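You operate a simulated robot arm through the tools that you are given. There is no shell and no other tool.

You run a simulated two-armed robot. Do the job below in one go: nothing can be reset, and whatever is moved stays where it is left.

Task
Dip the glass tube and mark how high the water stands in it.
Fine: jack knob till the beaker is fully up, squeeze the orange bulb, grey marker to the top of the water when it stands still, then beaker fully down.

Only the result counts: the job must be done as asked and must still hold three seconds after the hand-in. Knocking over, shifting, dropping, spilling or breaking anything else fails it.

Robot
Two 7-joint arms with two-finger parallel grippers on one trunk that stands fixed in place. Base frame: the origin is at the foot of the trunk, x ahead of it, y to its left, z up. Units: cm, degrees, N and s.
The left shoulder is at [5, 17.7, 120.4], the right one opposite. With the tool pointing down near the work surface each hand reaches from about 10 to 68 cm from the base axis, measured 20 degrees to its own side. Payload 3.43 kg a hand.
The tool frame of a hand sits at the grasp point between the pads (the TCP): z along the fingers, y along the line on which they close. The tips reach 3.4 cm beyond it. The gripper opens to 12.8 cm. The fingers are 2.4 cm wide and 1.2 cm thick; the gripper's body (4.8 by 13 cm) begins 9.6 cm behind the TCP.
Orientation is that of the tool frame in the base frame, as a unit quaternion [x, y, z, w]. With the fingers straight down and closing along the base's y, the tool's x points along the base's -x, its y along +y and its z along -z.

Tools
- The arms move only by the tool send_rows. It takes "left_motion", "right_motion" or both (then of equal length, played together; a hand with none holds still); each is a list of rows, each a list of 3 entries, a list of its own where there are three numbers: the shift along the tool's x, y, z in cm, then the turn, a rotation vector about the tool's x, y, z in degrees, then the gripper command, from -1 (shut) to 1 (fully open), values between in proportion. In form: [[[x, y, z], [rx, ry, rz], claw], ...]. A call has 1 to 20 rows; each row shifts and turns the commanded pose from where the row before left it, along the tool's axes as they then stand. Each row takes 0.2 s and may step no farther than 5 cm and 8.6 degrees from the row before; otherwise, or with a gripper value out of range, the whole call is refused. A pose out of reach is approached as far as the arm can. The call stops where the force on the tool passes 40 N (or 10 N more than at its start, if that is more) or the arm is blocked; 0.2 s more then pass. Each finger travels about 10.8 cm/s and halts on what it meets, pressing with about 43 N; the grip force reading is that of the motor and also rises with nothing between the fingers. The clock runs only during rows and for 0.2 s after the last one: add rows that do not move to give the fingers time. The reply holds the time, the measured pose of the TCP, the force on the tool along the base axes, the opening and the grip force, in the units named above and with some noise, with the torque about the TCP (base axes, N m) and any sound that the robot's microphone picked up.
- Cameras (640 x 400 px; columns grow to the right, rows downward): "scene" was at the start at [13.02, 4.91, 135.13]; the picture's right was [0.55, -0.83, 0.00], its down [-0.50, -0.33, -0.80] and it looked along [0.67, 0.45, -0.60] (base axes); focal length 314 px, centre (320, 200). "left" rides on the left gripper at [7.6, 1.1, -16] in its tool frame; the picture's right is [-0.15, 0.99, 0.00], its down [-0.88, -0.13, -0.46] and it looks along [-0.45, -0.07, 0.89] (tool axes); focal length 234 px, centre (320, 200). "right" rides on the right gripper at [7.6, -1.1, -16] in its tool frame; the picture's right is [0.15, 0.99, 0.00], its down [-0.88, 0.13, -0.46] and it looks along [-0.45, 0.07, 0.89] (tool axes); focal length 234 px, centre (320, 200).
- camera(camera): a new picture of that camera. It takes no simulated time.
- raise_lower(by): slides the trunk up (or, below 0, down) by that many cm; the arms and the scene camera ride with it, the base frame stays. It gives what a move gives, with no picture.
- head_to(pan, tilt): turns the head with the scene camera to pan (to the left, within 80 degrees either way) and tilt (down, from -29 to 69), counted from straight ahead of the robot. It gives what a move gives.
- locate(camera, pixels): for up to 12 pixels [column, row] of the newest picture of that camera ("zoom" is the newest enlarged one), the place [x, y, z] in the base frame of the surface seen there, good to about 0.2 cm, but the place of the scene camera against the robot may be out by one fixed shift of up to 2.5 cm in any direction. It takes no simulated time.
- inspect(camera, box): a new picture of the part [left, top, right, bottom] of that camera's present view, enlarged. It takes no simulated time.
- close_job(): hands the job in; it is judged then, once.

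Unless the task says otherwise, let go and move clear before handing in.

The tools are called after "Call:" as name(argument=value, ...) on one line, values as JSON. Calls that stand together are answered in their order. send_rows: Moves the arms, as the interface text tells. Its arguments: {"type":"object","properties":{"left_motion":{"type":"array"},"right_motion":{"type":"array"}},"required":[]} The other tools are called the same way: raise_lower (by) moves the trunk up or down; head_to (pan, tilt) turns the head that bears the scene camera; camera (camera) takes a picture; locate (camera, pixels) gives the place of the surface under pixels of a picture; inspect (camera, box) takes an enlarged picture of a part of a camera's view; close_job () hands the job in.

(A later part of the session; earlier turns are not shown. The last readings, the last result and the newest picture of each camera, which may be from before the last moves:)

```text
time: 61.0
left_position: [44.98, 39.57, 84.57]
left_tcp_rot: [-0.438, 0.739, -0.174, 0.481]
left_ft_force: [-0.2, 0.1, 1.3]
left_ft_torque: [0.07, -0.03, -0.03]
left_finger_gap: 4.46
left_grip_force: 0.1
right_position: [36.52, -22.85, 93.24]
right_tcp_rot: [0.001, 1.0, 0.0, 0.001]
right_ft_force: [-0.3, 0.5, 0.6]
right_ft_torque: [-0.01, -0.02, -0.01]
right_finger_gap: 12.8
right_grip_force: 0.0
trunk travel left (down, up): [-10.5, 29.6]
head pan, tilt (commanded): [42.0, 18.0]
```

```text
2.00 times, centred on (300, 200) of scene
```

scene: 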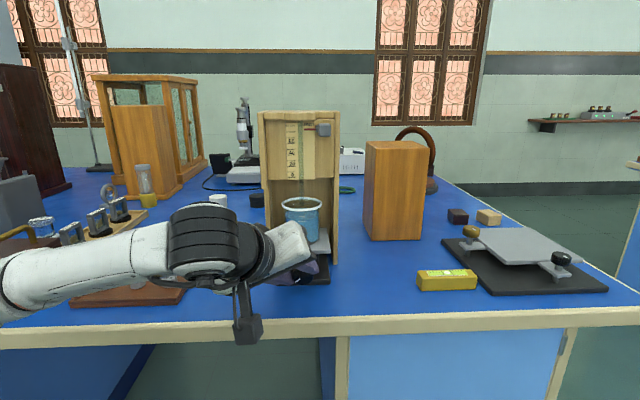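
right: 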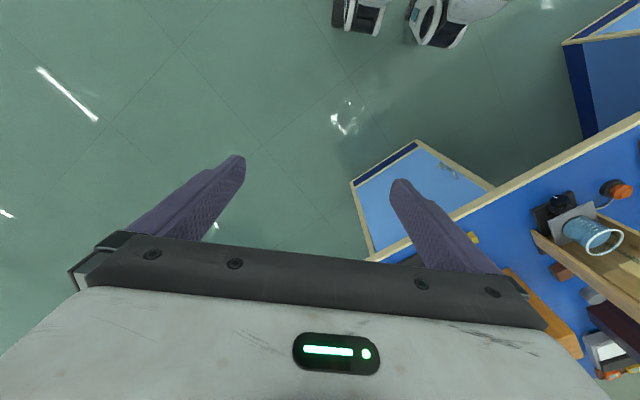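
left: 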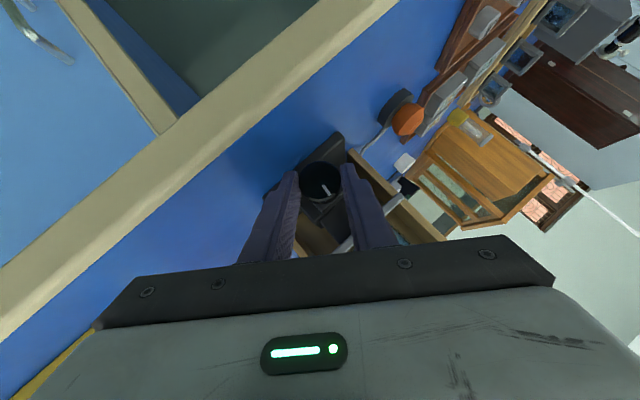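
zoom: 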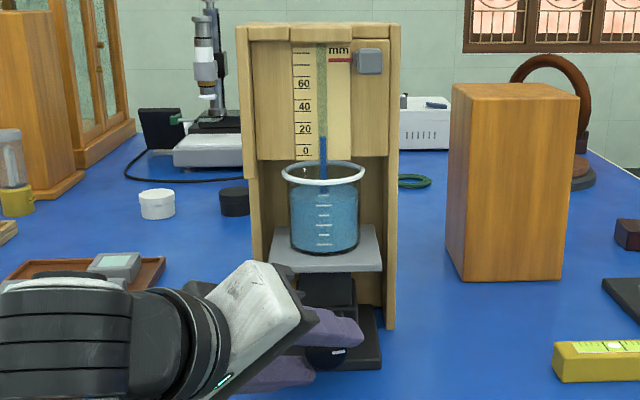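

The water column is climbing (about 13 mm now) and the hand is centred at -43 degrees. I'll grip and turn another 80 degrees.

Call:
send_rows(left_motion=[[[0, 0, 0], [0, 0, 0], -0.6], [[0, 0, 0], [0, 0, 0], -0.8], [[0, 0, 0], [0, 0, 0], -0.8], [[0.011, -0.22, 0.01], [-5.38, 0, 5.92], -0.8], [[0.011, -0.22, 0.01], [-5.38, 0, 5.92], -0.8], [[0.011, -0.22, 0.01], [-5.38, 0, 5.92], -0.8], [[0.011, -0.22, 0.01], [-5.38, 0, 5.92], -0.8], [[0.011, -0.22, 0.01], [-5.38, 0, 5.92], -0.8], [[0.011, -0.22, 0.01], [-5.38, 0, 5.92], -0.8], [[0.011, -0.22, 0.01], [-5.38, 0, 5.92], -0.8], [[0.011, -0.22, 0.01], [-5.38, 0, 5.92], -0.8], [[0.011, -0.22, 0.01], [-5.38, 0, 5.92], -0.8], [[0.011, -0.22, 0.01], [-5.38, 0, 5.92], -0.8], [[0, 0, 0], [0, 0, 0], -0.8]])

Call:
inspect(camera="left", box=[220, 120, 420, 250])

Call:
inspect(camera="scene", box=[230, 100, 370, 300])

```text
time: 64.0
left_position: [46.27, 38.04, 84.73]
left_tcp_rot: [-0.192, 0.85, 0.416, 0.261]
left_ft_force: [-3.6, 1.7, 2.0]
left_ft_torque: [0.23, -0.37, 0.81]
left_finger_gap: 3.56
left_grip_force: 45.0
right_position: [36.43, -22.97, 93.13]
right_tcp_rot: [0.001, 1.0, 0.0, 0.002]
right_ft_force: [0.0, 0.1, 0.3]
right_ft_torque: [0.01, -0.03, 0.0]
right_finger_gap: 12.8
right_grip_force: 0.1
trunk travel left (down, up): [-10.5, 29.6]
head pan, tilt (commanded): [42.0, 18.0]
```

```text
3.08 times, centred on (320, 185) of left
```

zoom: 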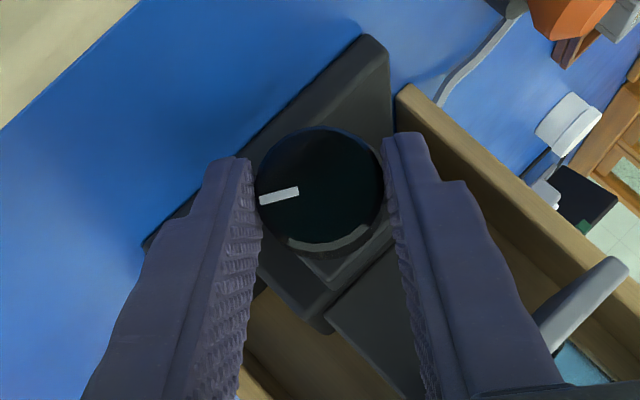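

```text
2.00 times, centred on (300, 200) of scene
```

zoom: 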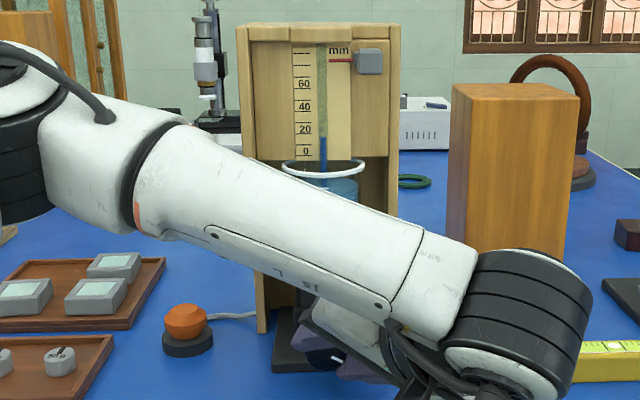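

The index moved about 38 degrees relative to the fingers this time, so the knob met its end stop and the grip slipped. I'll check the plate height and test once more for any further rise.

Call:
locate(camera="zoom", pixels=[[300, 195], [340, 190], [323, 140], [323, 155], [290, 170]])

Call:
camera(camera="left")

Call:
locate(camera="left", pixels=[[415, 211], [410, 215], [405, 219], [400, 223]])

Call:
send_rows(left_motion=[[[0.011, -0.22, 0.01], [-5.38, 0, 5.92], -0.8], [[0, 0, 0], [0, 0, 0], -0.8]])

Call:
inspect(camera="left", box=[220, 120, 420, 250])

```text
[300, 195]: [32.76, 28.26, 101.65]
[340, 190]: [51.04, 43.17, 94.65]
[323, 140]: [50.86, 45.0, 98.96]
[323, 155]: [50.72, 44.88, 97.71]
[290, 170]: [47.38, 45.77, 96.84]
```

```text
taken
```

left: 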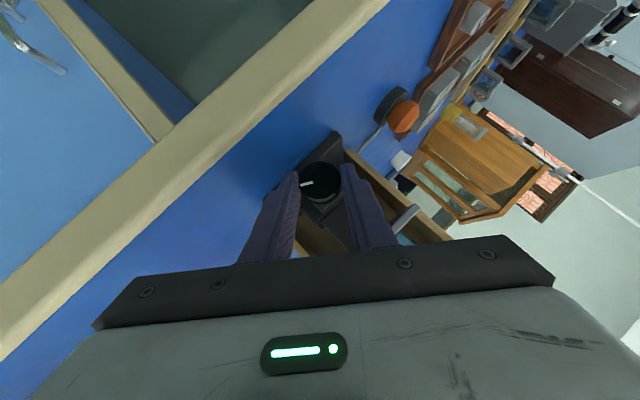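

```text
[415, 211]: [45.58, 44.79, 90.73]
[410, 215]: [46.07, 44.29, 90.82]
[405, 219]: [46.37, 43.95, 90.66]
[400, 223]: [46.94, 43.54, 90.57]
```

```text
time: 64.6
left_position: [46.47, 37.96, 84.35]
left_tcp_rot: [-0.16, 0.838, 0.468, 0.229]
left_ft_force: [-3.7, 3.2, 0.8]
left_ft_torque: [-0.32, -0.84, 1.03]
left_finger_gap: 3.51
left_grip_force: 44.9
right_position: [36.63, -22.86, 93.29]
right_tcp_rot: [0.0, 1.0, 0.0, 0.002]
right_ft_force: [0.0, 0.0, 0.7]
right_ft_torque: [-0.02, 0.04, -0.05]
right_finger_gap: 12.82
right_grip_force: 0.0
trunk travel left (down, up): [-10.5, 29.6]
head pan, tilt (commanded): [42.0, 18.0]
```

```text
3.08 times, centred on (320, 185) of left
```

zoom: 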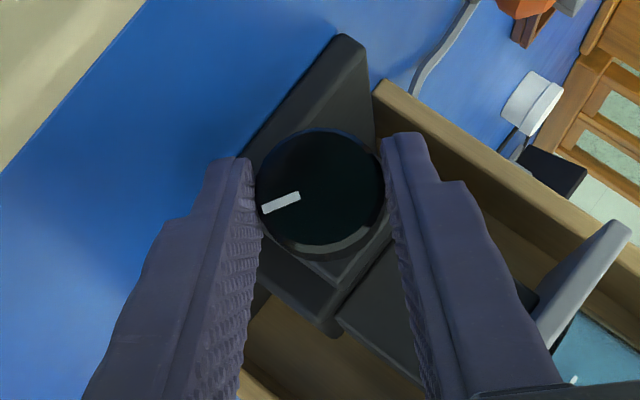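

The plate top is at 90.7, exactly 5.0 cm up, and the extra 8 degrees only slipped, so the beaker is fully up. I'll loosen carefully and swing back to level without dragging the knob.

Call:
send_rows(left_motion=[[[0, 0, 0], [0, 0, 0], -0.4], [[0, 0, 0], [0, 0, 0], -0.4], [[0.012, 0.22, 0.011], [5.586, 0, -6.142], -0.36], [[0.012, 0.23, 0.011], [5.586, 0, -6.142], -0.3], [[0.012, 0.23, 0.011], [5.586, 0, -6.142], -0.3], [[0.012, 0.23, 0.011], [5.586, 0, -6.142], -0.3], [[0.012, 0.23, 0.011], [5.586, 0, -6.142], -0.3], [[0, 0, 0], [0, 0, 0], -0.2]])

Call:
inspect(camera="left", box=[220, 120, 420, 250])

Call:
inspect(camera="scene", box=[230, 100, 370, 300])

```text
time: 66.4
left_position: [45.74, 38.8, 84.99]
left_tcp_rot: [-0.314, 0.854, 0.176, 0.376]
left_ft_force: [0.7, 0.0, 0.0]
left_ft_torque: [-0.02, 0.0, 0.03]
left_finger_gap: 5.12
left_grip_force: 0.0
right_position: [36.56, -22.85, 93.18]
right_tcp_rot: [0.0, 1.0, 0.0, 0.001]
right_ft_force: [-0.5, 0.4, 0.4]
right_ft_torque: [-0.02, 0.0, 0.0]
right_finger_gap: 12.8
right_grip_force: 0.0
trunk travel left (down, up): [-10.5, 29.6]
head pan, tilt (commanded): [42.0, 18.0]
```

```text
3.08 times, centred on (320, 185) of left
```

zoom: 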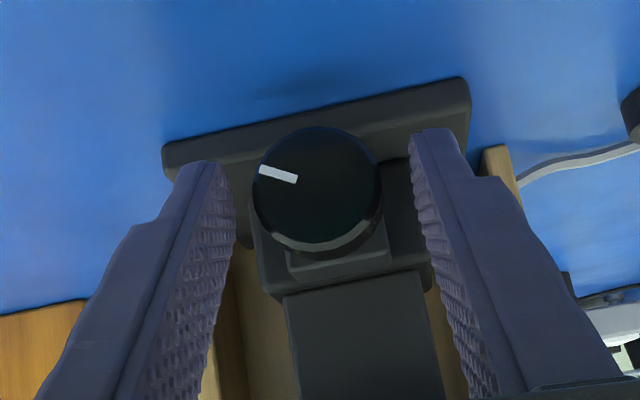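

```text
2.00 times, centred on (300, 200) of scene
```

zoom: 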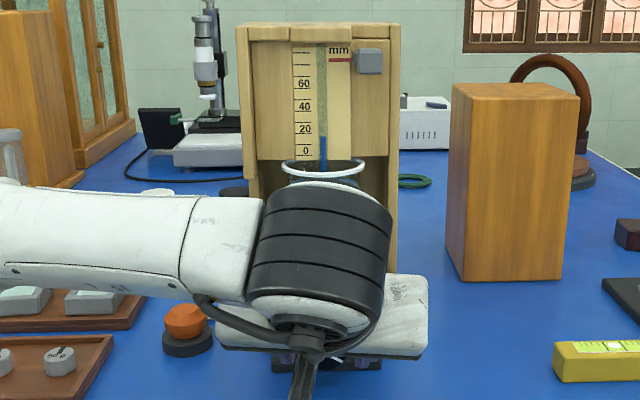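

The index is now about 285-290 degrees round from its start. I'll grip once more here and turn 24 degrees to be sure it is truly at the end stop.

Call:
send_rows(left_motion=[[[0, -0.03, 0], [0, 0, 0], -0.5], [[0, 0, 0], [0, 0, 0], -0.8], [[0, 0, 0], [0, 0, 0], -0.8], [[0.011, -0.22, 0.01], [-5.38, 0, 5.92], -0.8], [[0.011, -0.22, 0.01], [-5.38, 0, 5.92], -0.8], [[0.011, -0.22, 0.01], [-5.38, 0, 5.92], -0.8]])

Call:
inspect(camera="left", box=[220, 120, 420, 250])

```text
time: 67.8
left_position: [46.22, 38.24, 84.79]
left_tcp_rot: [-0.229, 0.858, 0.351, 0.296]
left_ft_force: [-1.8, -1.1, -0.4]
left_ft_torque: [-0.41, -0.38, 1.16]
left_finger_gap: 3.58
left_grip_force: 44.9
right_position: [36.57, -22.8, 93.15]
right_tcp_rot: [-0.001, 1.0, 0.0, 0.001]
right_ft_force: [0.6, 0.8, -0.6]
right_ft_torque: [-0.02, -0.03, 0.01]
right_finger_gap: 12.78
right_grip_force: 0.0
trunk travel left (down, up): [-10.5, 29.6]
head pan, tilt (commanded): [42.0, 18.0]
```

```text
3.08 times, centred on (320, 185) of left
```

zoom: 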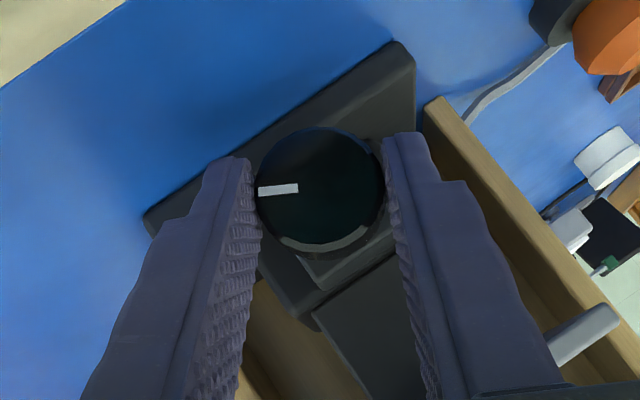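

The index moved only a little with the hand and the torque climbed, which fits a hard stop. I'll compare the plate height again.

Call:
locate(camera="zoom", pixels=[[605, 318], [590, 330], [575, 342], [565, 350], [612, 325]])

Call:
inspect(camera="scene", box=[250, 100, 350, 230])

```text
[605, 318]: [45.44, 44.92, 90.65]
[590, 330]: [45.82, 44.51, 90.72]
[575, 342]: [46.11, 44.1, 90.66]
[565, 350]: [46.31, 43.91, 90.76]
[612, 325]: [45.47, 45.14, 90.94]
```

```text
3.08 times, centred on (300, 165) of scene
```

zoom: 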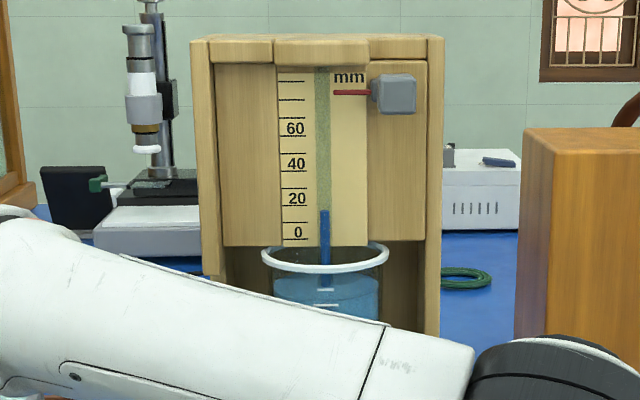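

The plate is still at 90.7, so the jack is at its top. I'll loosen, swing back to level and retract along the tool axis.

Call:
send_rows(left_motion=[[[0, 0, 0], [0, 0, 0], -0.3], [[0, 0, 0], [0, 0, 0], -0.3], [[0.012, 0.22, 0.011], [5.586, 0, -6.142], -0.3], [[0.012, 0.23, 0.011], [5.586, 0, -6.142], -0.3], [[0.012, 0.23, 0.011], [5.586, 0, -6.142], -0.3], [[0, 0, 0], [0, 0, 0], -0.15], [[0, 0, -0.8], [0, 0, 0], -0.15], [[0, 0, -1.2], [0, 0, 0], -0.15], [[0, 0, -1.2], [0, 0, 0], -0.15], [[0, 0, -1.2], [0, 0, 0], -0.15], [[0, 0, -1.2], [0, 0, 0], -0.15], [[0, 0, 0], [0, 0, 0], -0.15]])

Call:
camera(camera="left")

Call:
camera(camera="scene")

```text
time: 70.4
left_position: [42.67, 35.47, 88.6]
left_tcp_rot: [-0.317, 0.853, 0.17, 0.379]
left_ft_force: [0.1, -0.3, -0.4]
left_ft_torque: [0.03, 0.01, 0.01]
left_finger_gap: 5.45
left_grip_force: 0.1
right_position: [36.51, -22.91, 93.13]
right_tcp_rot: [0.0, 1.0, 0.0, 0.002]
right_ft_force: [0.0, -0.3, 0.0]
right_ft_torque: [-0.02, -0.01, 0.01]
right_finger_gap: 12.8
right_grip_force: 0.1
trunk travel left (down, up): [-10.5, 29.6]
head pan, tilt (commanded): [42.0, 18.0]
```

```text
taken
```

left: 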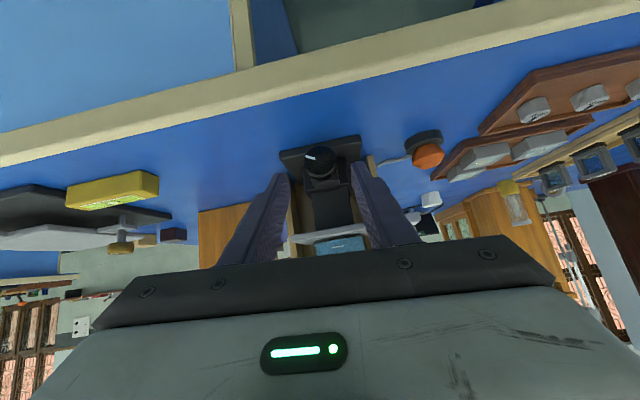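

```text
taken
```

scene: 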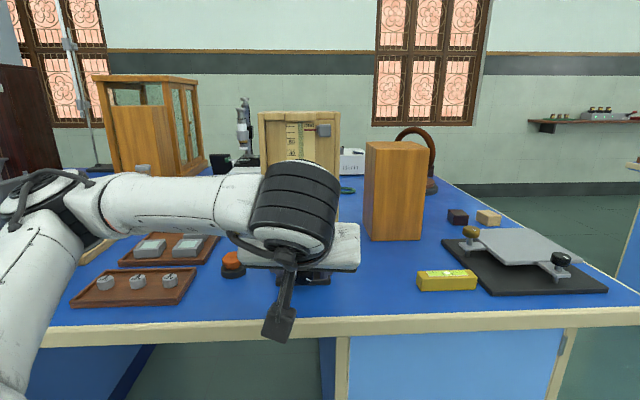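

The hand is clear of the knob and the plate remains up. Next comes the orange bulb at (428, 155) in the left view, so I'll rise and move left to look at it and its hose closely.

Call:
send_rows(left_motion=[[[-1.48, 0, -1.35], [0, 0, 0], -0.1], [[-1.48, 0, -1.35], [0, 0, 0], -0.1], [[-1.48, 0, -1.35], [2.7, 0, -3], -0.1], [[-1.48, 0, -1.35], [0, 0, 0], -0.1], [[0, 2.7, 0], [0, 0, 0], -0.1], [[0, 2.7, 0], [0, 0, 0], -0.1], [[0, 2.7, 0], [0, 0, 0], -0.1], [[0, 2.7, 0], [0, 0, 0], -0.1], [[0, 2.6, 0], [0, 0, 0], -0.1], [[0, 0, 0], [0, 0, 0], -0.1]])

Call:
camera(camera="left")

Call:
camera(camera="scene")

```text
time: 72.6
left_position: [34.72, 45.2, 96.14]
left_tcp_rot: [-0.329, 0.849, 0.139, 0.39]
left_ft_force: [0.8, 0.3, 0.4]
left_ft_torque: [0.01, -0.03, 0.0]
left_finger_gap: 5.74
left_grip_force: 0.1
left hand out of reach, approached as far as the arm can: row 9
right_position: [36.57, -22.91, 93.02]
right_tcp_rot: [0.0, 1.0, 0.0, 0.0]
right_ft_force: [0.1, 1.4, 0.2]
right_ft_torque: [0.02, 0.01, -0.01]
right_finger_gap: 12.79
right_grip_force: 0.0
trunk travel left (down, up): [-10.5, 29.6]
head pan, tilt (commanded): [42.0, 18.0]
```

```text
taken
```

left: 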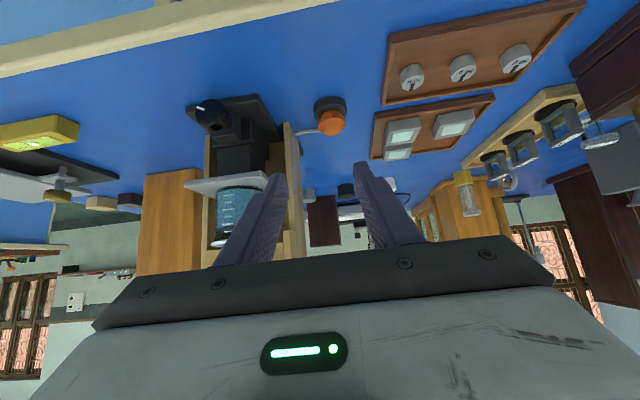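

```text
taken
```

scene: 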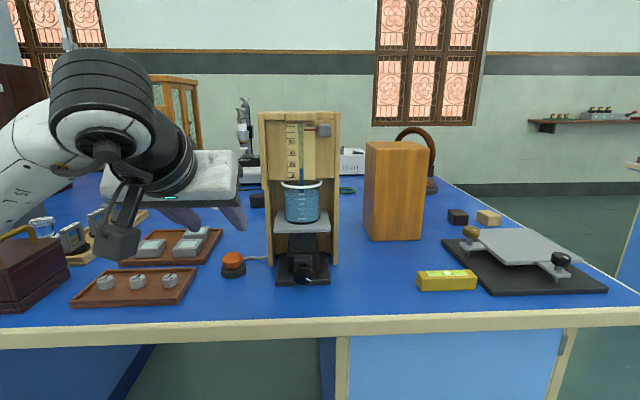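

Both views are open now: the bulb is at (330, 118) in the left view and the stand is unobstructed in the scene. I'll zoom on the bulb, the column and the jack.

Call:
inspect(camera="left", box=[270, 80, 400, 170])

Call:
locate(camera="zoom", pixels=[[295, 190], [295, 160], [295, 220], [250, 200], [340, 200], [290, 90], [225, 120], [365, 120], [180, 250], [230, 240], [295, 250], [550, 150]])

Call:
inspect(camera="scene", box=[250, 100, 350, 200])

Call:
inspect(camera="scene", box=[210, 200, 350, 300])

```text
4.44 times, centred on (335, 125) of left
```

zoom: 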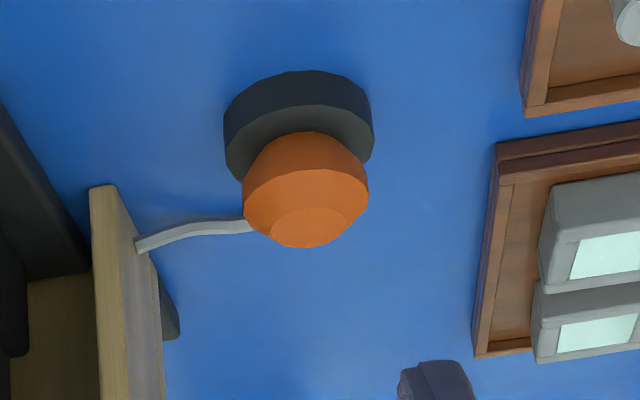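

```text
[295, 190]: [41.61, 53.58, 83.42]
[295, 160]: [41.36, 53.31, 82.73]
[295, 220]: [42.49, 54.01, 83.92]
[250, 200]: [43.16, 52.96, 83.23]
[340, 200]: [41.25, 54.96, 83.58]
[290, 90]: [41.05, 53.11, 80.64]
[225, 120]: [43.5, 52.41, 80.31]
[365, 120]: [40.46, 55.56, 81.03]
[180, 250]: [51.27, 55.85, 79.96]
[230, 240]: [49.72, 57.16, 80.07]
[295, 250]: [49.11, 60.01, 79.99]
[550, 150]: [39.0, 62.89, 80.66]
```

```text
4.00 times, centred on (300, 150) of scene
```

zoom: 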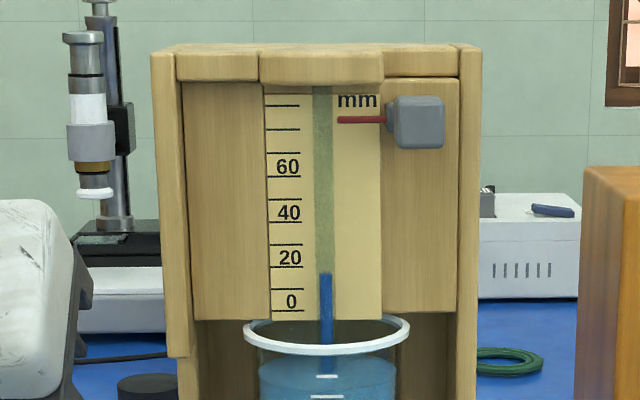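

```text
4.00 times, centred on (280, 250) of scene
```

zoom: 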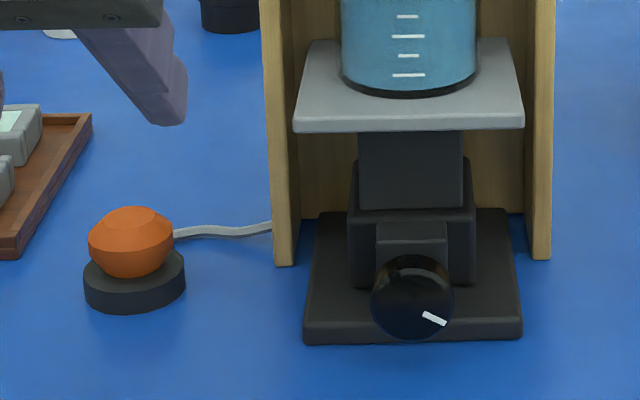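

The bulb's top is centred near [42.3, 54.1, 84], its base is 4.4 cm wide, and the hose leaves to the right-rear. Closing along base y with the hand steep avoids the hose, so I'll raise the trunk 15 cm and turn the hand to that orientation above the bulb.

Call:
raise_lower(by=15)

Call:
send_rows(left_motion=[[[0, 0, 0], [5.55, 0, 5.05], -0.05], [[0, 0, 0], [5.55, 0, 5.05], -0.05], [[0, 0, 0], [5.55, 0, 5.05], -0.05], [[0, 0, 0], [5.55, 0, 5.05], -0.05], [[0, 0, 0], [5.55, 0, 5.05], -0.05], [[0, 0, 0], [5.55, 0, 5.05], -0.05], [[0, 0, 0], [0, 7, 0], -0.05], [[0, 0, 0], [0, 7, 0], -0.05], [[0, 0, 0], [0, 7, 0], -0.05], [[0, 0, 0], [0, 0, 0], -0.05]])

Call:
camera(camera="left")

Call:
camera(camera="scene")

```text
time: 74.4
left_position: [34.61, 45.32, 111.16]
left_tcp_rot: [-0.329, 0.848, 0.139, 0.391]
left_ft_force: [-0.8, 0.4, 0.2]
left_ft_torque: [0.02, -0.02, -0.02]
left_finger_gap: 5.77
left_grip_force: 0.0
right_position: [36.53, -22.83, 108.15]
right_tcp_rot: [0.0, 1.0, 0.0, 0.001]
right_ft_force: [0.6, 0.5, 0.1]
right_ft_torque: [0.0, -0.02, 0.02]
right_finger_gap: 12.79
right_grip_force: 0.1
trunk travel left (down, up): [-25.5, 14.6]
head pan, tilt (commanded): [42.0, 18.0]
```

```text
time: 76.6
left_position: [34.67, 45.23, 111.17]
left_tcp_rot: [0.026, 0.969, -0.006, 0.244]
left_ft_force: [0.1, 0.1, 0.7]
left_ft_torque: [0.0, 0.0, 0.01]
left_finger_gap: 6.06
left_grip_force: 0.0
right_position: [36.64, -22.84, 108.05]
right_tcp_rot: [0.0, 1.0, 0.0, 0.001]
right_ft_force: [-0.8, 0.2, 0.1]
right_ft_torque: [-0.01, 0.02, 0.02]
right_finger_gap: 12.8
right_grip_force: 0.0
trunk travel left (down, up): [-25.5, 14.6]
head pan, tilt (commanded): [42.0, 18.0]
```

```text
taken
```

left: 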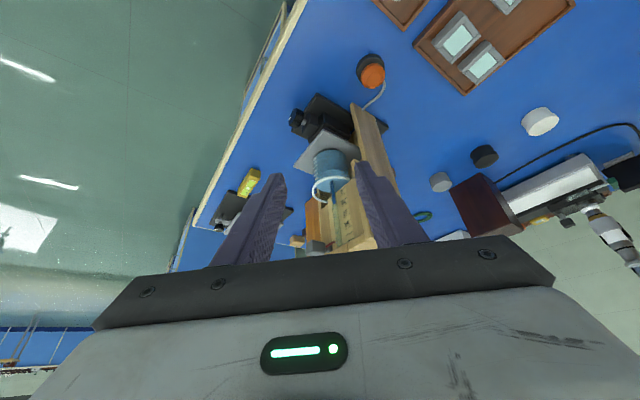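

```text
taken
```

scene: 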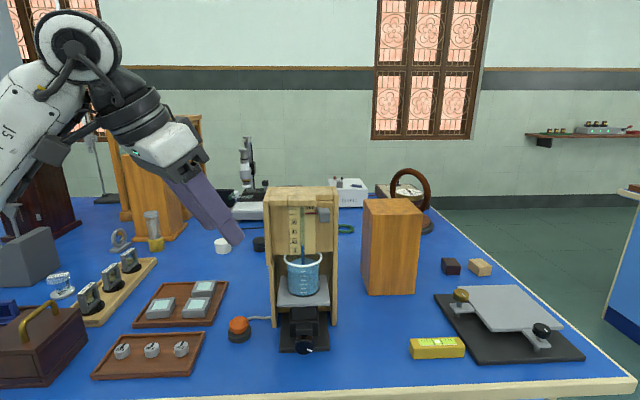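

The hand now points 61 degrees down with its fingers closing along base y, and the bulb is visible at (371, 72). I'll move it to a point 6 cm back along the tool axis from the bulb.

Call:
send_rows(left_motion=[[[1.04, 1.31, 2.83], [0, 0, 0], -0.05], [[1.04, 1.31, 2.83], [0, 0, 0], -0.05], [[1.04, 1.31, 2.83], [0, 0, 0], -0.05], [[1.04, 1.31, 2.83], [0, 0, 0], -0.05], [[1.04, 1.31, 2.83], [0, 0, 0], -0.05], [[1.04, 1.31, 2.83], [0, 0, 0], -0.05], [[1.03, 1.34, 2.82], [0, 0, 0], -0.05], [[0, 0, 0], [0, 0, 0], -0.05]])

Call:
camera(camera="left")

Call:
inspect(camera="left", box=[240, 90, 420, 210])

Call:
camera(camera="scene")

```text
time: 78.4
left_position: [39.88, 50.9, 92.13]
left_tcp_rot: [0.024, 0.969, -0.005, 0.245]
left_ft_force: [1.1, -0.1, -1.2]
left_ft_torque: [0.0, 0.02, -0.01]
left_finger_gap: 6.1
left_grip_force: 0.1
left hand out of reach, approached as far as the arm can: row 5, 6, 7
right_position: [36.51, -22.82, 108.15]
right_tcp_rot: [0.0, 1.0, 0.0, 0.001]
right_ft_force: [-0.1, -0.3, 0.1]
right_ft_torque: [-0.01, 0.01, -0.01]
right_finger_gap: 12.81
right_grip_force: 0.1
trunk travel left (down, up): [-25.5, 14.6]
head pan, tilt (commanded): [42.0, 18.0]
```

```text
taken
```

left: 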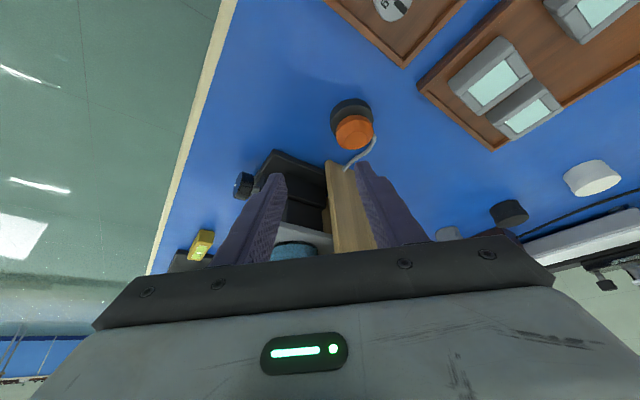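

```text
3.33 times, centred on (330, 150) of left
```

zoom: 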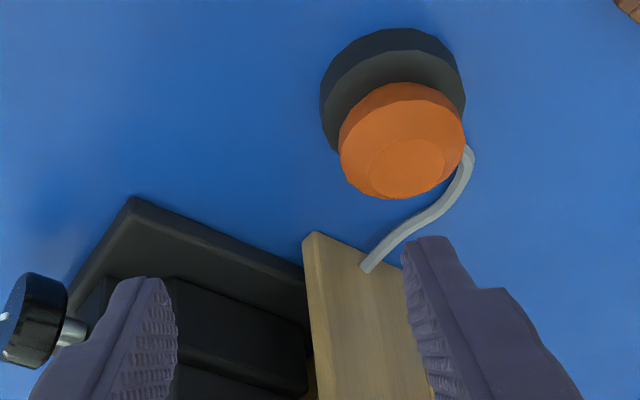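

```text
taken
```

scene: 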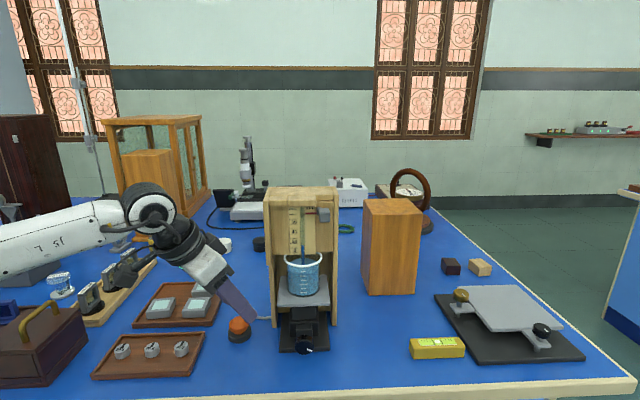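

The arm ran short of reach at [39.9, 50.9, 92.1]. The hose seems to leave the bulb at its far side and curve round to the stand, so I'll locate points along it before choosing the pinch direction.

Call:
locate(camera="zoom", pixels=[[468, 150], [466, 175], [450, 200], [425, 220], [398, 238], [370, 262], [405, 165], [402, 140], [400, 100], [345, 150], [462, 130], [390, 45]])

```text
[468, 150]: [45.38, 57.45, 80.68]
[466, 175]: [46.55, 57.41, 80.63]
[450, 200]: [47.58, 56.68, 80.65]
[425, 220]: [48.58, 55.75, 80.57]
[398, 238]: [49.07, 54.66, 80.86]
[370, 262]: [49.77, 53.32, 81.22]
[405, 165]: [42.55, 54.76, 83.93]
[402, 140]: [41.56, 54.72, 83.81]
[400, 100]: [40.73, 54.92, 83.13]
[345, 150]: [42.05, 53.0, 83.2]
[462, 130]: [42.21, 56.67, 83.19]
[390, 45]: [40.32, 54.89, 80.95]
```

The hose lies on the table behind the bulb (z about 80.7), so a lateral pinch with tips above 81.4 clears it. I'll re-measure the bulb and base edges, since two views differed by half a centimetre.

Call:
locate(camera="zoom", pixels=[[324, 95], [463, 95], [392, 32], [341, 140], [464, 140], [404, 86], [400, 198], [405, 168], [375, 165], [440, 165], [322, 110], [466, 105]])

Call:
inspect(camera="scene", box=[200, 290, 320, 365])

Call:
locate(camera="scene", pixels=[[239, 321], [230, 326], [248, 326], [239, 330], [239, 340], [304, 347], [300, 300]])

```text
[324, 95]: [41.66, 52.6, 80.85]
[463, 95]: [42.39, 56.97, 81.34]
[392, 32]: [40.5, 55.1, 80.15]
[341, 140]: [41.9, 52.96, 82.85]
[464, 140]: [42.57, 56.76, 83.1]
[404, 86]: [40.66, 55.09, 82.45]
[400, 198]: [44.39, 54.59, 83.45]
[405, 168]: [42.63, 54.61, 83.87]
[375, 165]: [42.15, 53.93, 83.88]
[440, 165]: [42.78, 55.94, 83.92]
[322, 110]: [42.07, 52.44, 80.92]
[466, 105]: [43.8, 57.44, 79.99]
```

```text
5.33 times, centred on (260, 328) of scene
```

zoom: 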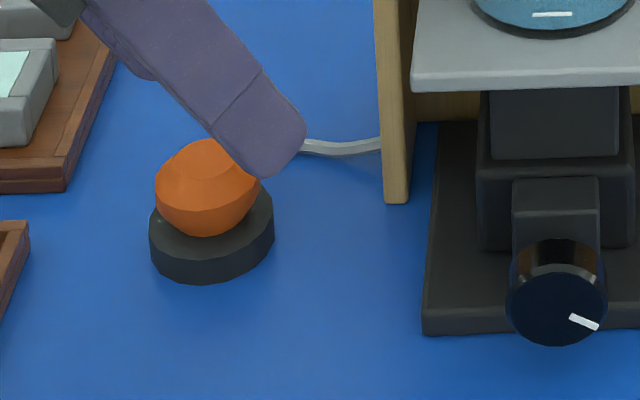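

```text
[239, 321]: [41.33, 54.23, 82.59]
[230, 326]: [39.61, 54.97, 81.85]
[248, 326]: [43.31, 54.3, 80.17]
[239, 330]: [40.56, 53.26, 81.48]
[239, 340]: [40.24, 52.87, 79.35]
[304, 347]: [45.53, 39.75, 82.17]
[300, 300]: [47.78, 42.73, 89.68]
```

Measured from here the bulb centre is about [42.3, 54.8], and from the other view [42.0, 54.2], so I'll settle it from closer up. Pointing along the 45-degree line suits the arm better, so I'll back off a little and turn the hand back to that heading.

Call:
send_rows(left_motion=[[[0, 0, -2], [0, 0, 0], -0.05], [[0, 0, -2], [0, 0, 0], -0.05], [[0, 0, 0], [-3.55, 0, -6.59], -0.05], [[0, 0, 0], [-3.55, 0, -6.59], -0.05], [[0, 0, 0], [-3.55, 0, -6.59], -0.05], [[0, 0, 0], [-3.55, 0, -6.59], -0.05], [[0, 0, 0], [-3.55, 0, -6.59], -0.05], [[0, 0, 0], [-3.55, 0, -6.59], -0.05], [[0, 0, 0], [0, 0, 0], -0.05]])

Call:
camera(camera="left")

```text
time: 80.4
left_position: [37.81, 51.04, 95.66]
left_tcp_rot: [-0.348, 0.905, 0.088, 0.23]
left_ft_force: [-0.2, -0.6, 0.0]
left_ft_torque: [0.0, -0.03, -0.02]
left_finger_gap: 6.11
left_grip_force: 0.0
right_position: [36.7, -22.84, 108.17]
right_tcp_rot: [0.001, 1.0, 0.0, 0.0]
right_ft_force: [-0.8, -0.6, -0.7]
right_ft_torque: [0.01, -0.02, -0.01]
right_finger_gap: 12.81
right_grip_force: 0.0
trunk travel left (down, up): [-25.5, 14.6]
head pan, tilt (commanded): [42.0, 18.0]
```

```text
taken
```

left: 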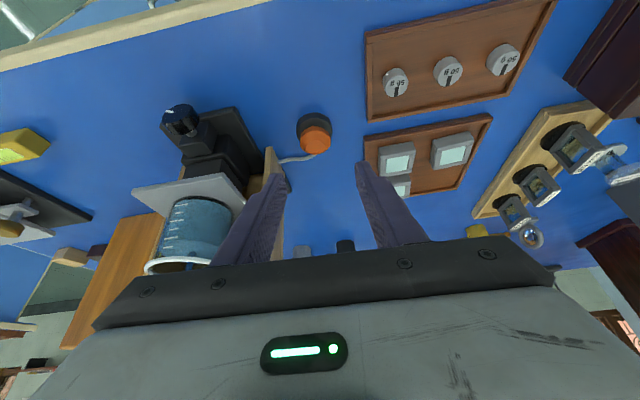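

The hand is at [37.8, 51.0, 95.7] heading along the 45-degree line with no reach trouble. I'll measure the bulb from this view at (315, 135).

Call:
inspect(camera="left", box=[260, 100, 380, 180])

Call:
locate(camera="left", pixels=[[302, 142], [328, 138], [315, 145], [314, 118], [316, 153], [298, 130], [331, 122], [314, 130], [302, 138], [329, 142], [309, 143], [322, 142]])

```text
5.00 times, centred on (320, 140) of left
```

zoom: 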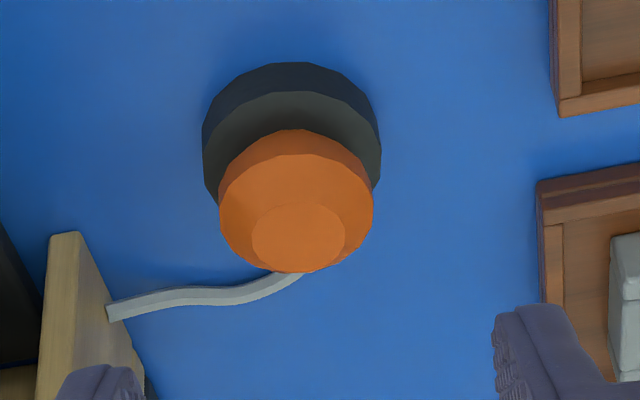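

```text
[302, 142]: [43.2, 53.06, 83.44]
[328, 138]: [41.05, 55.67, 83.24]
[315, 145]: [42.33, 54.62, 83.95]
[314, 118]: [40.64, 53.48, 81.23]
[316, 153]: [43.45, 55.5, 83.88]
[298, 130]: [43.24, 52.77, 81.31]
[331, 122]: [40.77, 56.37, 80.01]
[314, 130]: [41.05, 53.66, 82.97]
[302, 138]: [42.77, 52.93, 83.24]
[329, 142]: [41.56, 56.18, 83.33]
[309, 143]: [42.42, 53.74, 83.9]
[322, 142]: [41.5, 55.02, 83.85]
```

The bulb centre comes out at about [42.4, 54.6] with its top at z = 83.95. I'll approach to 4 cm short of the pinch pose and check alignment.

Call:
send_rows(left_motion=[[[0.28, -0.1, 1.9], [0, 0, 0], -0.05], [[0.28, -0.1, 1.9], [0, 0, 0], -0.05], [[0.28, -0.1, 1.9], [0, 0, 0], -0.05], [[0.28, -0.1, 1.9], [0, 0, 0], -0.05], [[0, 0, 0], [0, 0, 0], -0.05]])

Call:
inspect(camera="left", box=[240, 110, 400, 210])

Call:
locate(camera="zoom", pixels=[[320, 200], [320, 170], [260, 180], [380, 180], [320, 230], [290, 200], [350, 200]])

Call:
camera(camera="scene")

```text
time: 81.6
left_position: [40.09, 52.61, 88.36]
left_tcp_rot: [-0.347, 0.905, 0.088, 0.229]
left_ft_force: [0.5, -0.9, -0.5]
left_ft_torque: [0.01, -0.01, 0.01]
left_finger_gap: 6.08
left_grip_force: 0.0
right_position: [36.63, -22.91, 108.11]
right_tcp_rot: [0.0, 1.0, 0.0, 0.002]
right_ft_force: [-0.5, 0.1, -0.1]
right_ft_torque: [0.0, -0.01, 0.01]
right_finger_gap: 12.79
right_grip_force: 0.1
trunk travel left (down, up): [-25.5, 14.6]
head pan, tilt (commanded): [42.0, 18.0]
```

```text
4.00 times, centred on (320, 160) of left
```

zoom: 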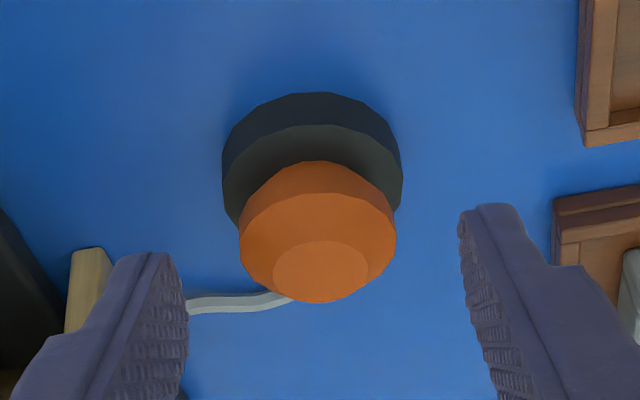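

```text
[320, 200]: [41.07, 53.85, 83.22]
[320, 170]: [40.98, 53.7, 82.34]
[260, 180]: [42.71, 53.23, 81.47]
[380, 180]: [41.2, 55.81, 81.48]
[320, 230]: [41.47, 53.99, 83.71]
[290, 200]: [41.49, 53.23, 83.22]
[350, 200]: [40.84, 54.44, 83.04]
```

```text
taken
```

scene: 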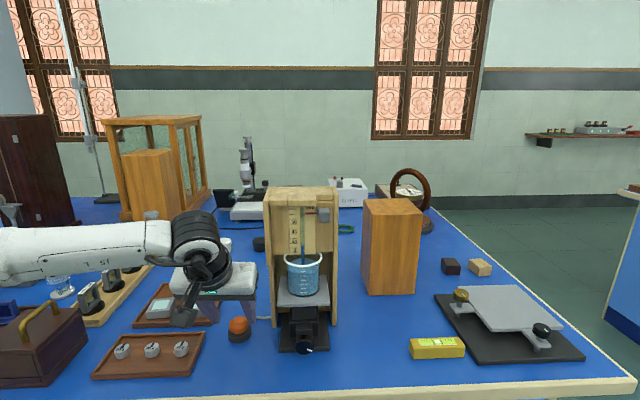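

The bulb is centred between the fingers within about 1 mm (zoom x = 318 against an axis of 320). I'll advance 3.8 cm so that the tips sit at the bulb's widest part, just above its base.

Call:
send_rows(left_motion=[[[0, -0.04, 1.3], [0, 0, 0], -0.05], [[0, -0.04, 1.3], [0, 0, 0], -0.05], [[0, 0, 1.2], [0, 0, 0], -0.05], [[0, 0, 0], [0, 0, 0], -0.05]])

Call:
inspect(camera="left", box=[240, 110, 400, 210])

Call:
inspect(camera="scene", box=[160, 260, 320, 370])

```text
time: 82.6
left_position: [41.42, 53.65, 85.04]
left_tcp_rot: [-0.347, 0.905, 0.087, 0.229]
left_ft_force: [0.1, -0.1, 0.1]
left_ft_torque: [0.01, 0.03, 0.0]
left_finger_gap: 6.09
left_grip_force: 0.2
right_position: [36.61, -22.86, 108.19]
right_tcp_rot: [0.0, 1.0, 0.0, 0.0]
right_ft_force: [-0.2, 0.6, -0.2]
right_ft_torque: [-0.04, 0.0, 0.05]
right_finger_gap: 12.8
right_grip_force: 0.1
trunk travel left (down, up): [-25.5, 14.6]
head pan, tilt (commanded): [42.0, 18.0]
```

```text
4.00 times, centred on (320, 160) of left
```

zoom: 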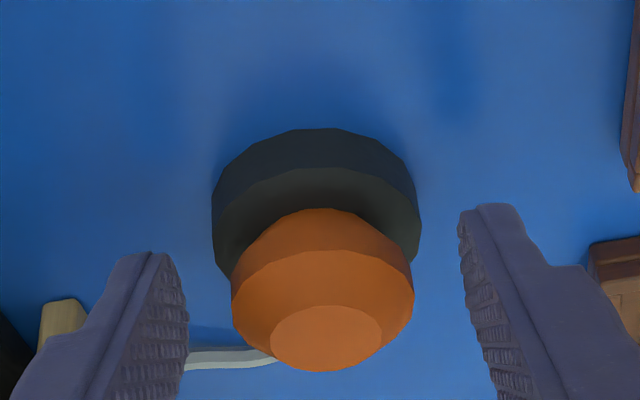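

```text
3.64 times, centred on (240, 315) of scene
```

zoom: 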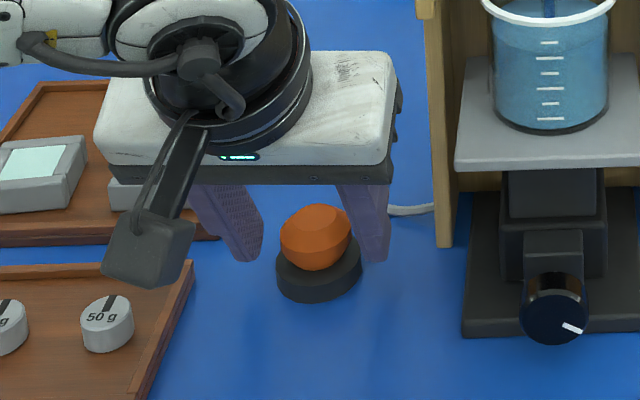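

The fingers straddle the bulb evenly (scene zoom: tips at 245 and 385, bulb at 316). I'll squeeze now, hold about a second, and look at the column.

Call:
send_rows(left_motion=[[[0, 0, 0], [0, 0, 0], -0.4], [[0, 0, 0], [0, 0, 0], -0.6], [[0, 0, 0], [0, 0, 0], -0.7], [[0, 0, 0], [0, 0, 0], -0.7], [[0, 0, 0], [0, 0, 0], -0.7]])

Call:
inspect(camera="left", box=[240, 110, 400, 210])

Call:
inspect(camera="scene", box=[255, 180, 350, 300])

```text
time: 83.8
left_position: [41.51, 53.56, 85.09]
left_tcp_rot: [-0.346, 0.905, 0.087, 0.23]
left_ft_force: [2.1, -3.0, -0.7]
left_ft_torque: [-0.11, 0.02, 1.06]
left_finger_gap: 3.13
left_grip_force: 44.5
right_position: [36.54, -22.95, 108.14]
right_tcp_rot: [0.0, 1.0, 0.001, 0.001]
right_ft_force: [-0.3, -0.3, 0.1]
right_ft_torque: [-0.02, -0.01, 0.01]
right_finger_gap: 12.81
right_grip_force: 0.1
trunk travel left (down, up): [-25.5, 14.6]
head pan, tilt (commanded): [42.0, 18.0]
```

```text
4.00 times, centred on (320, 160) of left
```

zoom: 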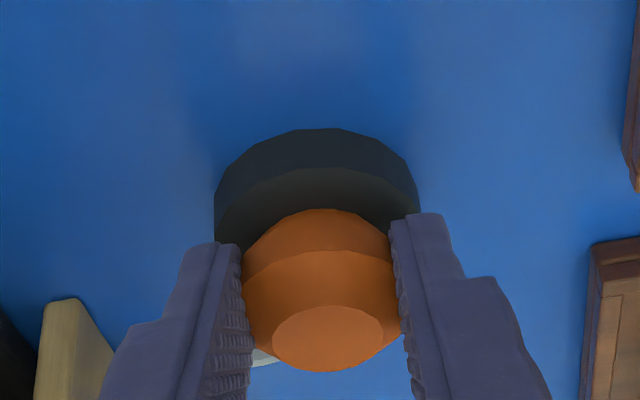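

```text
3.33 times, centred on (302, 240) of scene
```

zoom: 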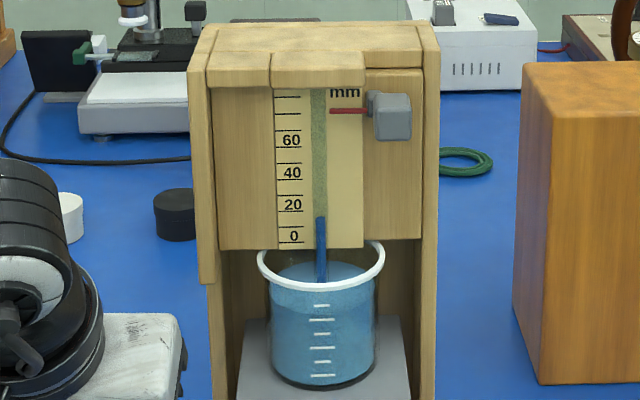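

The fingers are pressing at full force (44.5 N, gap 3.13), but the column still shows about 12 mm. I'll hold a little longer, then release and watch how the column responds.

Call:
send_rows(left_motion=[[[0, 0, 0], [0, 0, 0], -0.9], [[0, 0, 0], [0, 0, 0], -0.9], [[0, 0, 0], [0, 0, 0], -0.9]])

Call:
inspect(camera="scene", box=[255, 180, 350, 300])

Call:
send_rows(left_motion=[[[0, 0, 0], [0, 0, 0], -0.05], [[0, 0, 0], [0, 0, 0], -0.05]])

Call:
inspect(camera="scene", box=[255, 180, 350, 300])

```text
time: 84.6
left_position: [41.49, 53.6, 84.99]
left_tcp_rot: [-0.346, 0.906, 0.088, 0.228]
left_ft_force: [3.9, -3.3, -0.5]
left_ft_torque: [-0.02, 0.02, 0.93]
left_finger_gap: 3.13
left_grip_force: 45.3
right_position: [36.6, -22.94, 108.09]
right_tcp_rot: [0.0, 1.0, 0.0, 0.0]
right_ft_force: [0.2, -0.5, 0.4]
right_ft_torque: [0.0, 0.0, 0.0]
right_finger_gap: 12.8
right_grip_force: 0.0
trunk travel left (down, up): [-25.5, 14.6]
head pan, tilt (commanded): [42.0, 18.0]
```

```text
3.33 times, centred on (302, 240) of scene
```

zoom: 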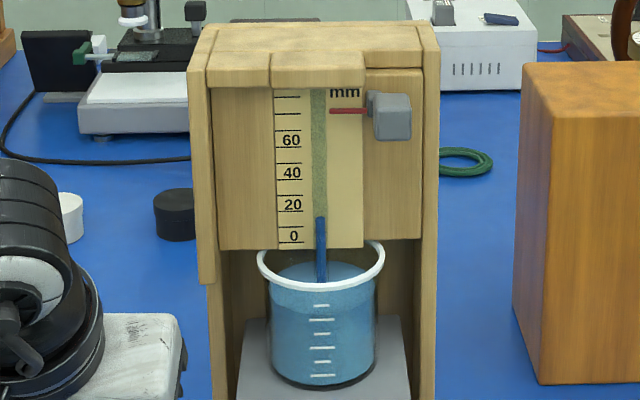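

```text
time: 85.2
left_position: [41.43, 53.59, 85.09]
left_tcp_rot: [-0.347, 0.905, 0.088, 0.229]
left_ft_force: [-0.4, -0.3, 0.3]
left_ft_torque: [0.01, 0.03, -0.02]
left_finger_gap: 6.07
left_grip_force: 0.0
right_position: [36.5, -22.93, 108.08]
right_tcp_rot: [0.0, 1.0, 0.0, 0.001]
right_ft_force: [0.5, 0.5, 0.2]
right_ft_torque: [0.01, 0.03, -0.01]
right_finger_gap: 12.8
right_grip_force: 0.0
trunk travel left (down, up): [-25.5, 14.6]
head pan, tilt (commanded): [42.0, 18.0]
```

```text
3.33 times, centred on (302, 240) of scene
```

zoom: 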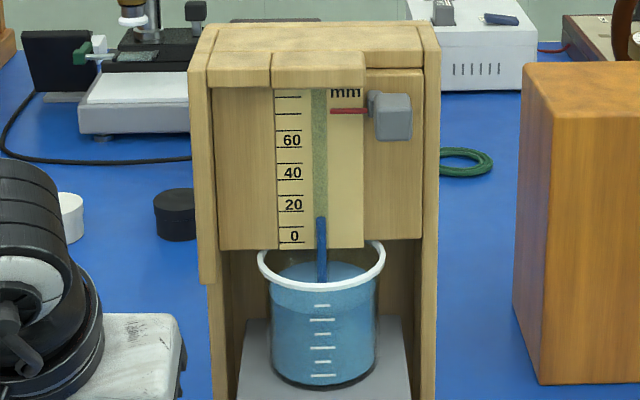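

The column hasn't visibly changed after the squeeze and release. I'll let a few seconds pass and look again.

Call:
send_rows(left_motion=[[[0, 0, 0], [0, 0, 0], -0.05], [[0, 0, 0], [0, 0, 0], -0.05], [[0, 0, 0], [0, 0, 0], -0.05], [[0, 0, 0], [0, 0, 0], -0.05], [[0, 0, 0], [0, 0, 0], -0.05], [[0, 0, 0], [0, 0, 0], -0.05], [[0, 0, 0], [0, 0, 0], -0.05], [[0, 0, 0], [0, 0, 0], -0.05], [[0, 0, 0], [0, 0, 0], -0.05], [[0, 0, 0], [0, 0, 0], -0.05]])

Call:
inspect(camera="scene", box=[280, 200, 330, 260])

Call:
inspect(camera="left", box=[240, 110, 400, 210])

```text
time: 87.4
left_position: [41.42, 53.7, 85.04]
left_tcp_rot: [-0.347, 0.906, 0.087, 0.229]
left_ft_force: [0.1, 0.0, -0.2]
left_ft_torque: [-0.01, -0.01, -0.02]
left_finger_gap: 6.08
left_grip_force: 0.0
right_position: [36.58, -22.85, 108.11]
right_tcp_rot: [0.0, 1.0, 0.0, 0.001]
right_ft_force: [-0.4, -0.6, -0.2]
right_ft_torque: [0.0, 0.0, -0.05]
right_finger_gap: 12.81
right_grip_force: 0.1
trunk travel left (down, up): [-25.5, 14.6]
head pan, tilt (commanded): [42.0, 18.0]
```

```text
6.67 times, centred on (305, 230) of scene
```

zoom: 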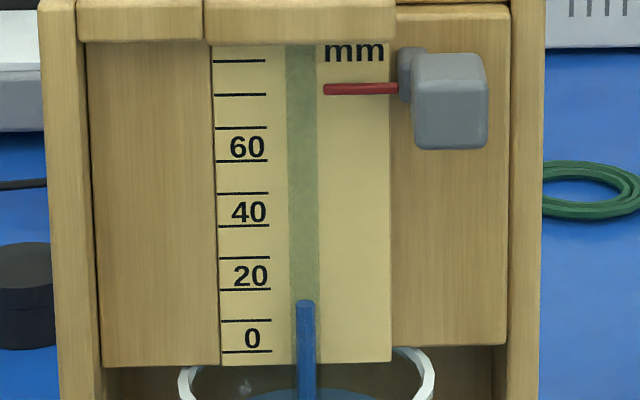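

```text
4.00 times, centred on (320, 160) of left
```

zoom: 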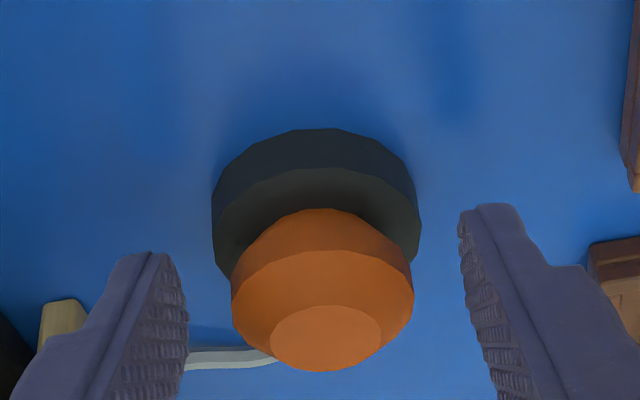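

The column reads about 17 mm, much the same as before the squeeze. I'll zoom in closely on it and on the bulb to see whether anything is slowly changing.

Call:
inspect(camera="scene", box=[293, 232, 317, 262])

Call:
send_rows(left_motion=[[[0, 0, 0], [0, 0, 0], -0.05], [[0, 0, 0], [0, 0, 0], -0.05], [[0, 0, 0], [0, 0, 0], -0.05], [[0, 0, 0], [0, 0, 0], -0.05], [[0, 0, 0], [0, 0, 0], -0.05], [[0, 0, 0], [0, 0, 0], -0.05], [[0, 0, 0], [0, 0, 0], -0.05], [[0, 0, 0], [0, 0, 0], -0.05], [[0, 0, 0], [0, 0, 0], -0.05], [[0, 0, 0], [0, 0, 0], -0.05]])

Call:
inspect(camera="scene", box=[293, 232, 317, 262])

```text
13.33 times, centred on (305, 247) of scene
```

zoom: 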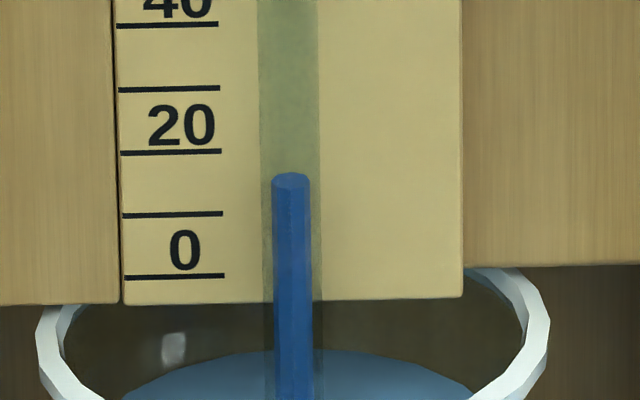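

```text
time: 89.6
left_position: [41.43, 53.62, 85.09]
left_tcp_rot: [-0.347, 0.905, 0.087, 0.229]
left_ft_force: [-0.4, -0.1, 0.4]
left_ft_torque: [0.04, 0.0, -0.02]
left_finger_gap: 6.09
left_grip_force: 0.0
right_position: [36.5, -22.92, 108.1]
right_tcp_rot: [0.0, 1.0, 0.0, 0.001]
right_ft_force: [-0.3, 0.2, -0.4]
right_ft_torque: [0.0, -0.03, 0.03]
right_finger_gap: 12.8
right_grip_force: 0.1
trunk travel left (down, up): [-25.5, 14.6]
head pan, tilt (commanded): [42.0, 18.0]
```

```text
13.33 times, centred on (305, 247) of scene
```

zoom: 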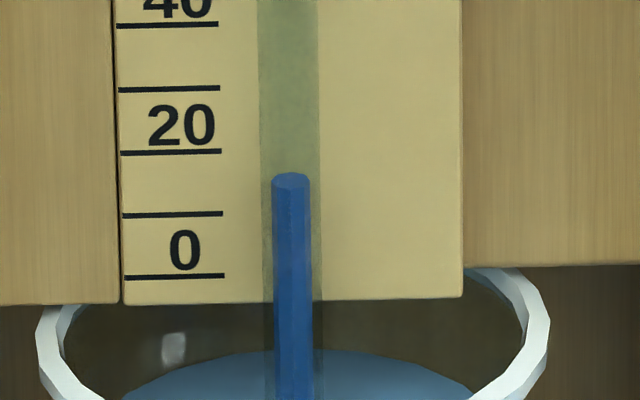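

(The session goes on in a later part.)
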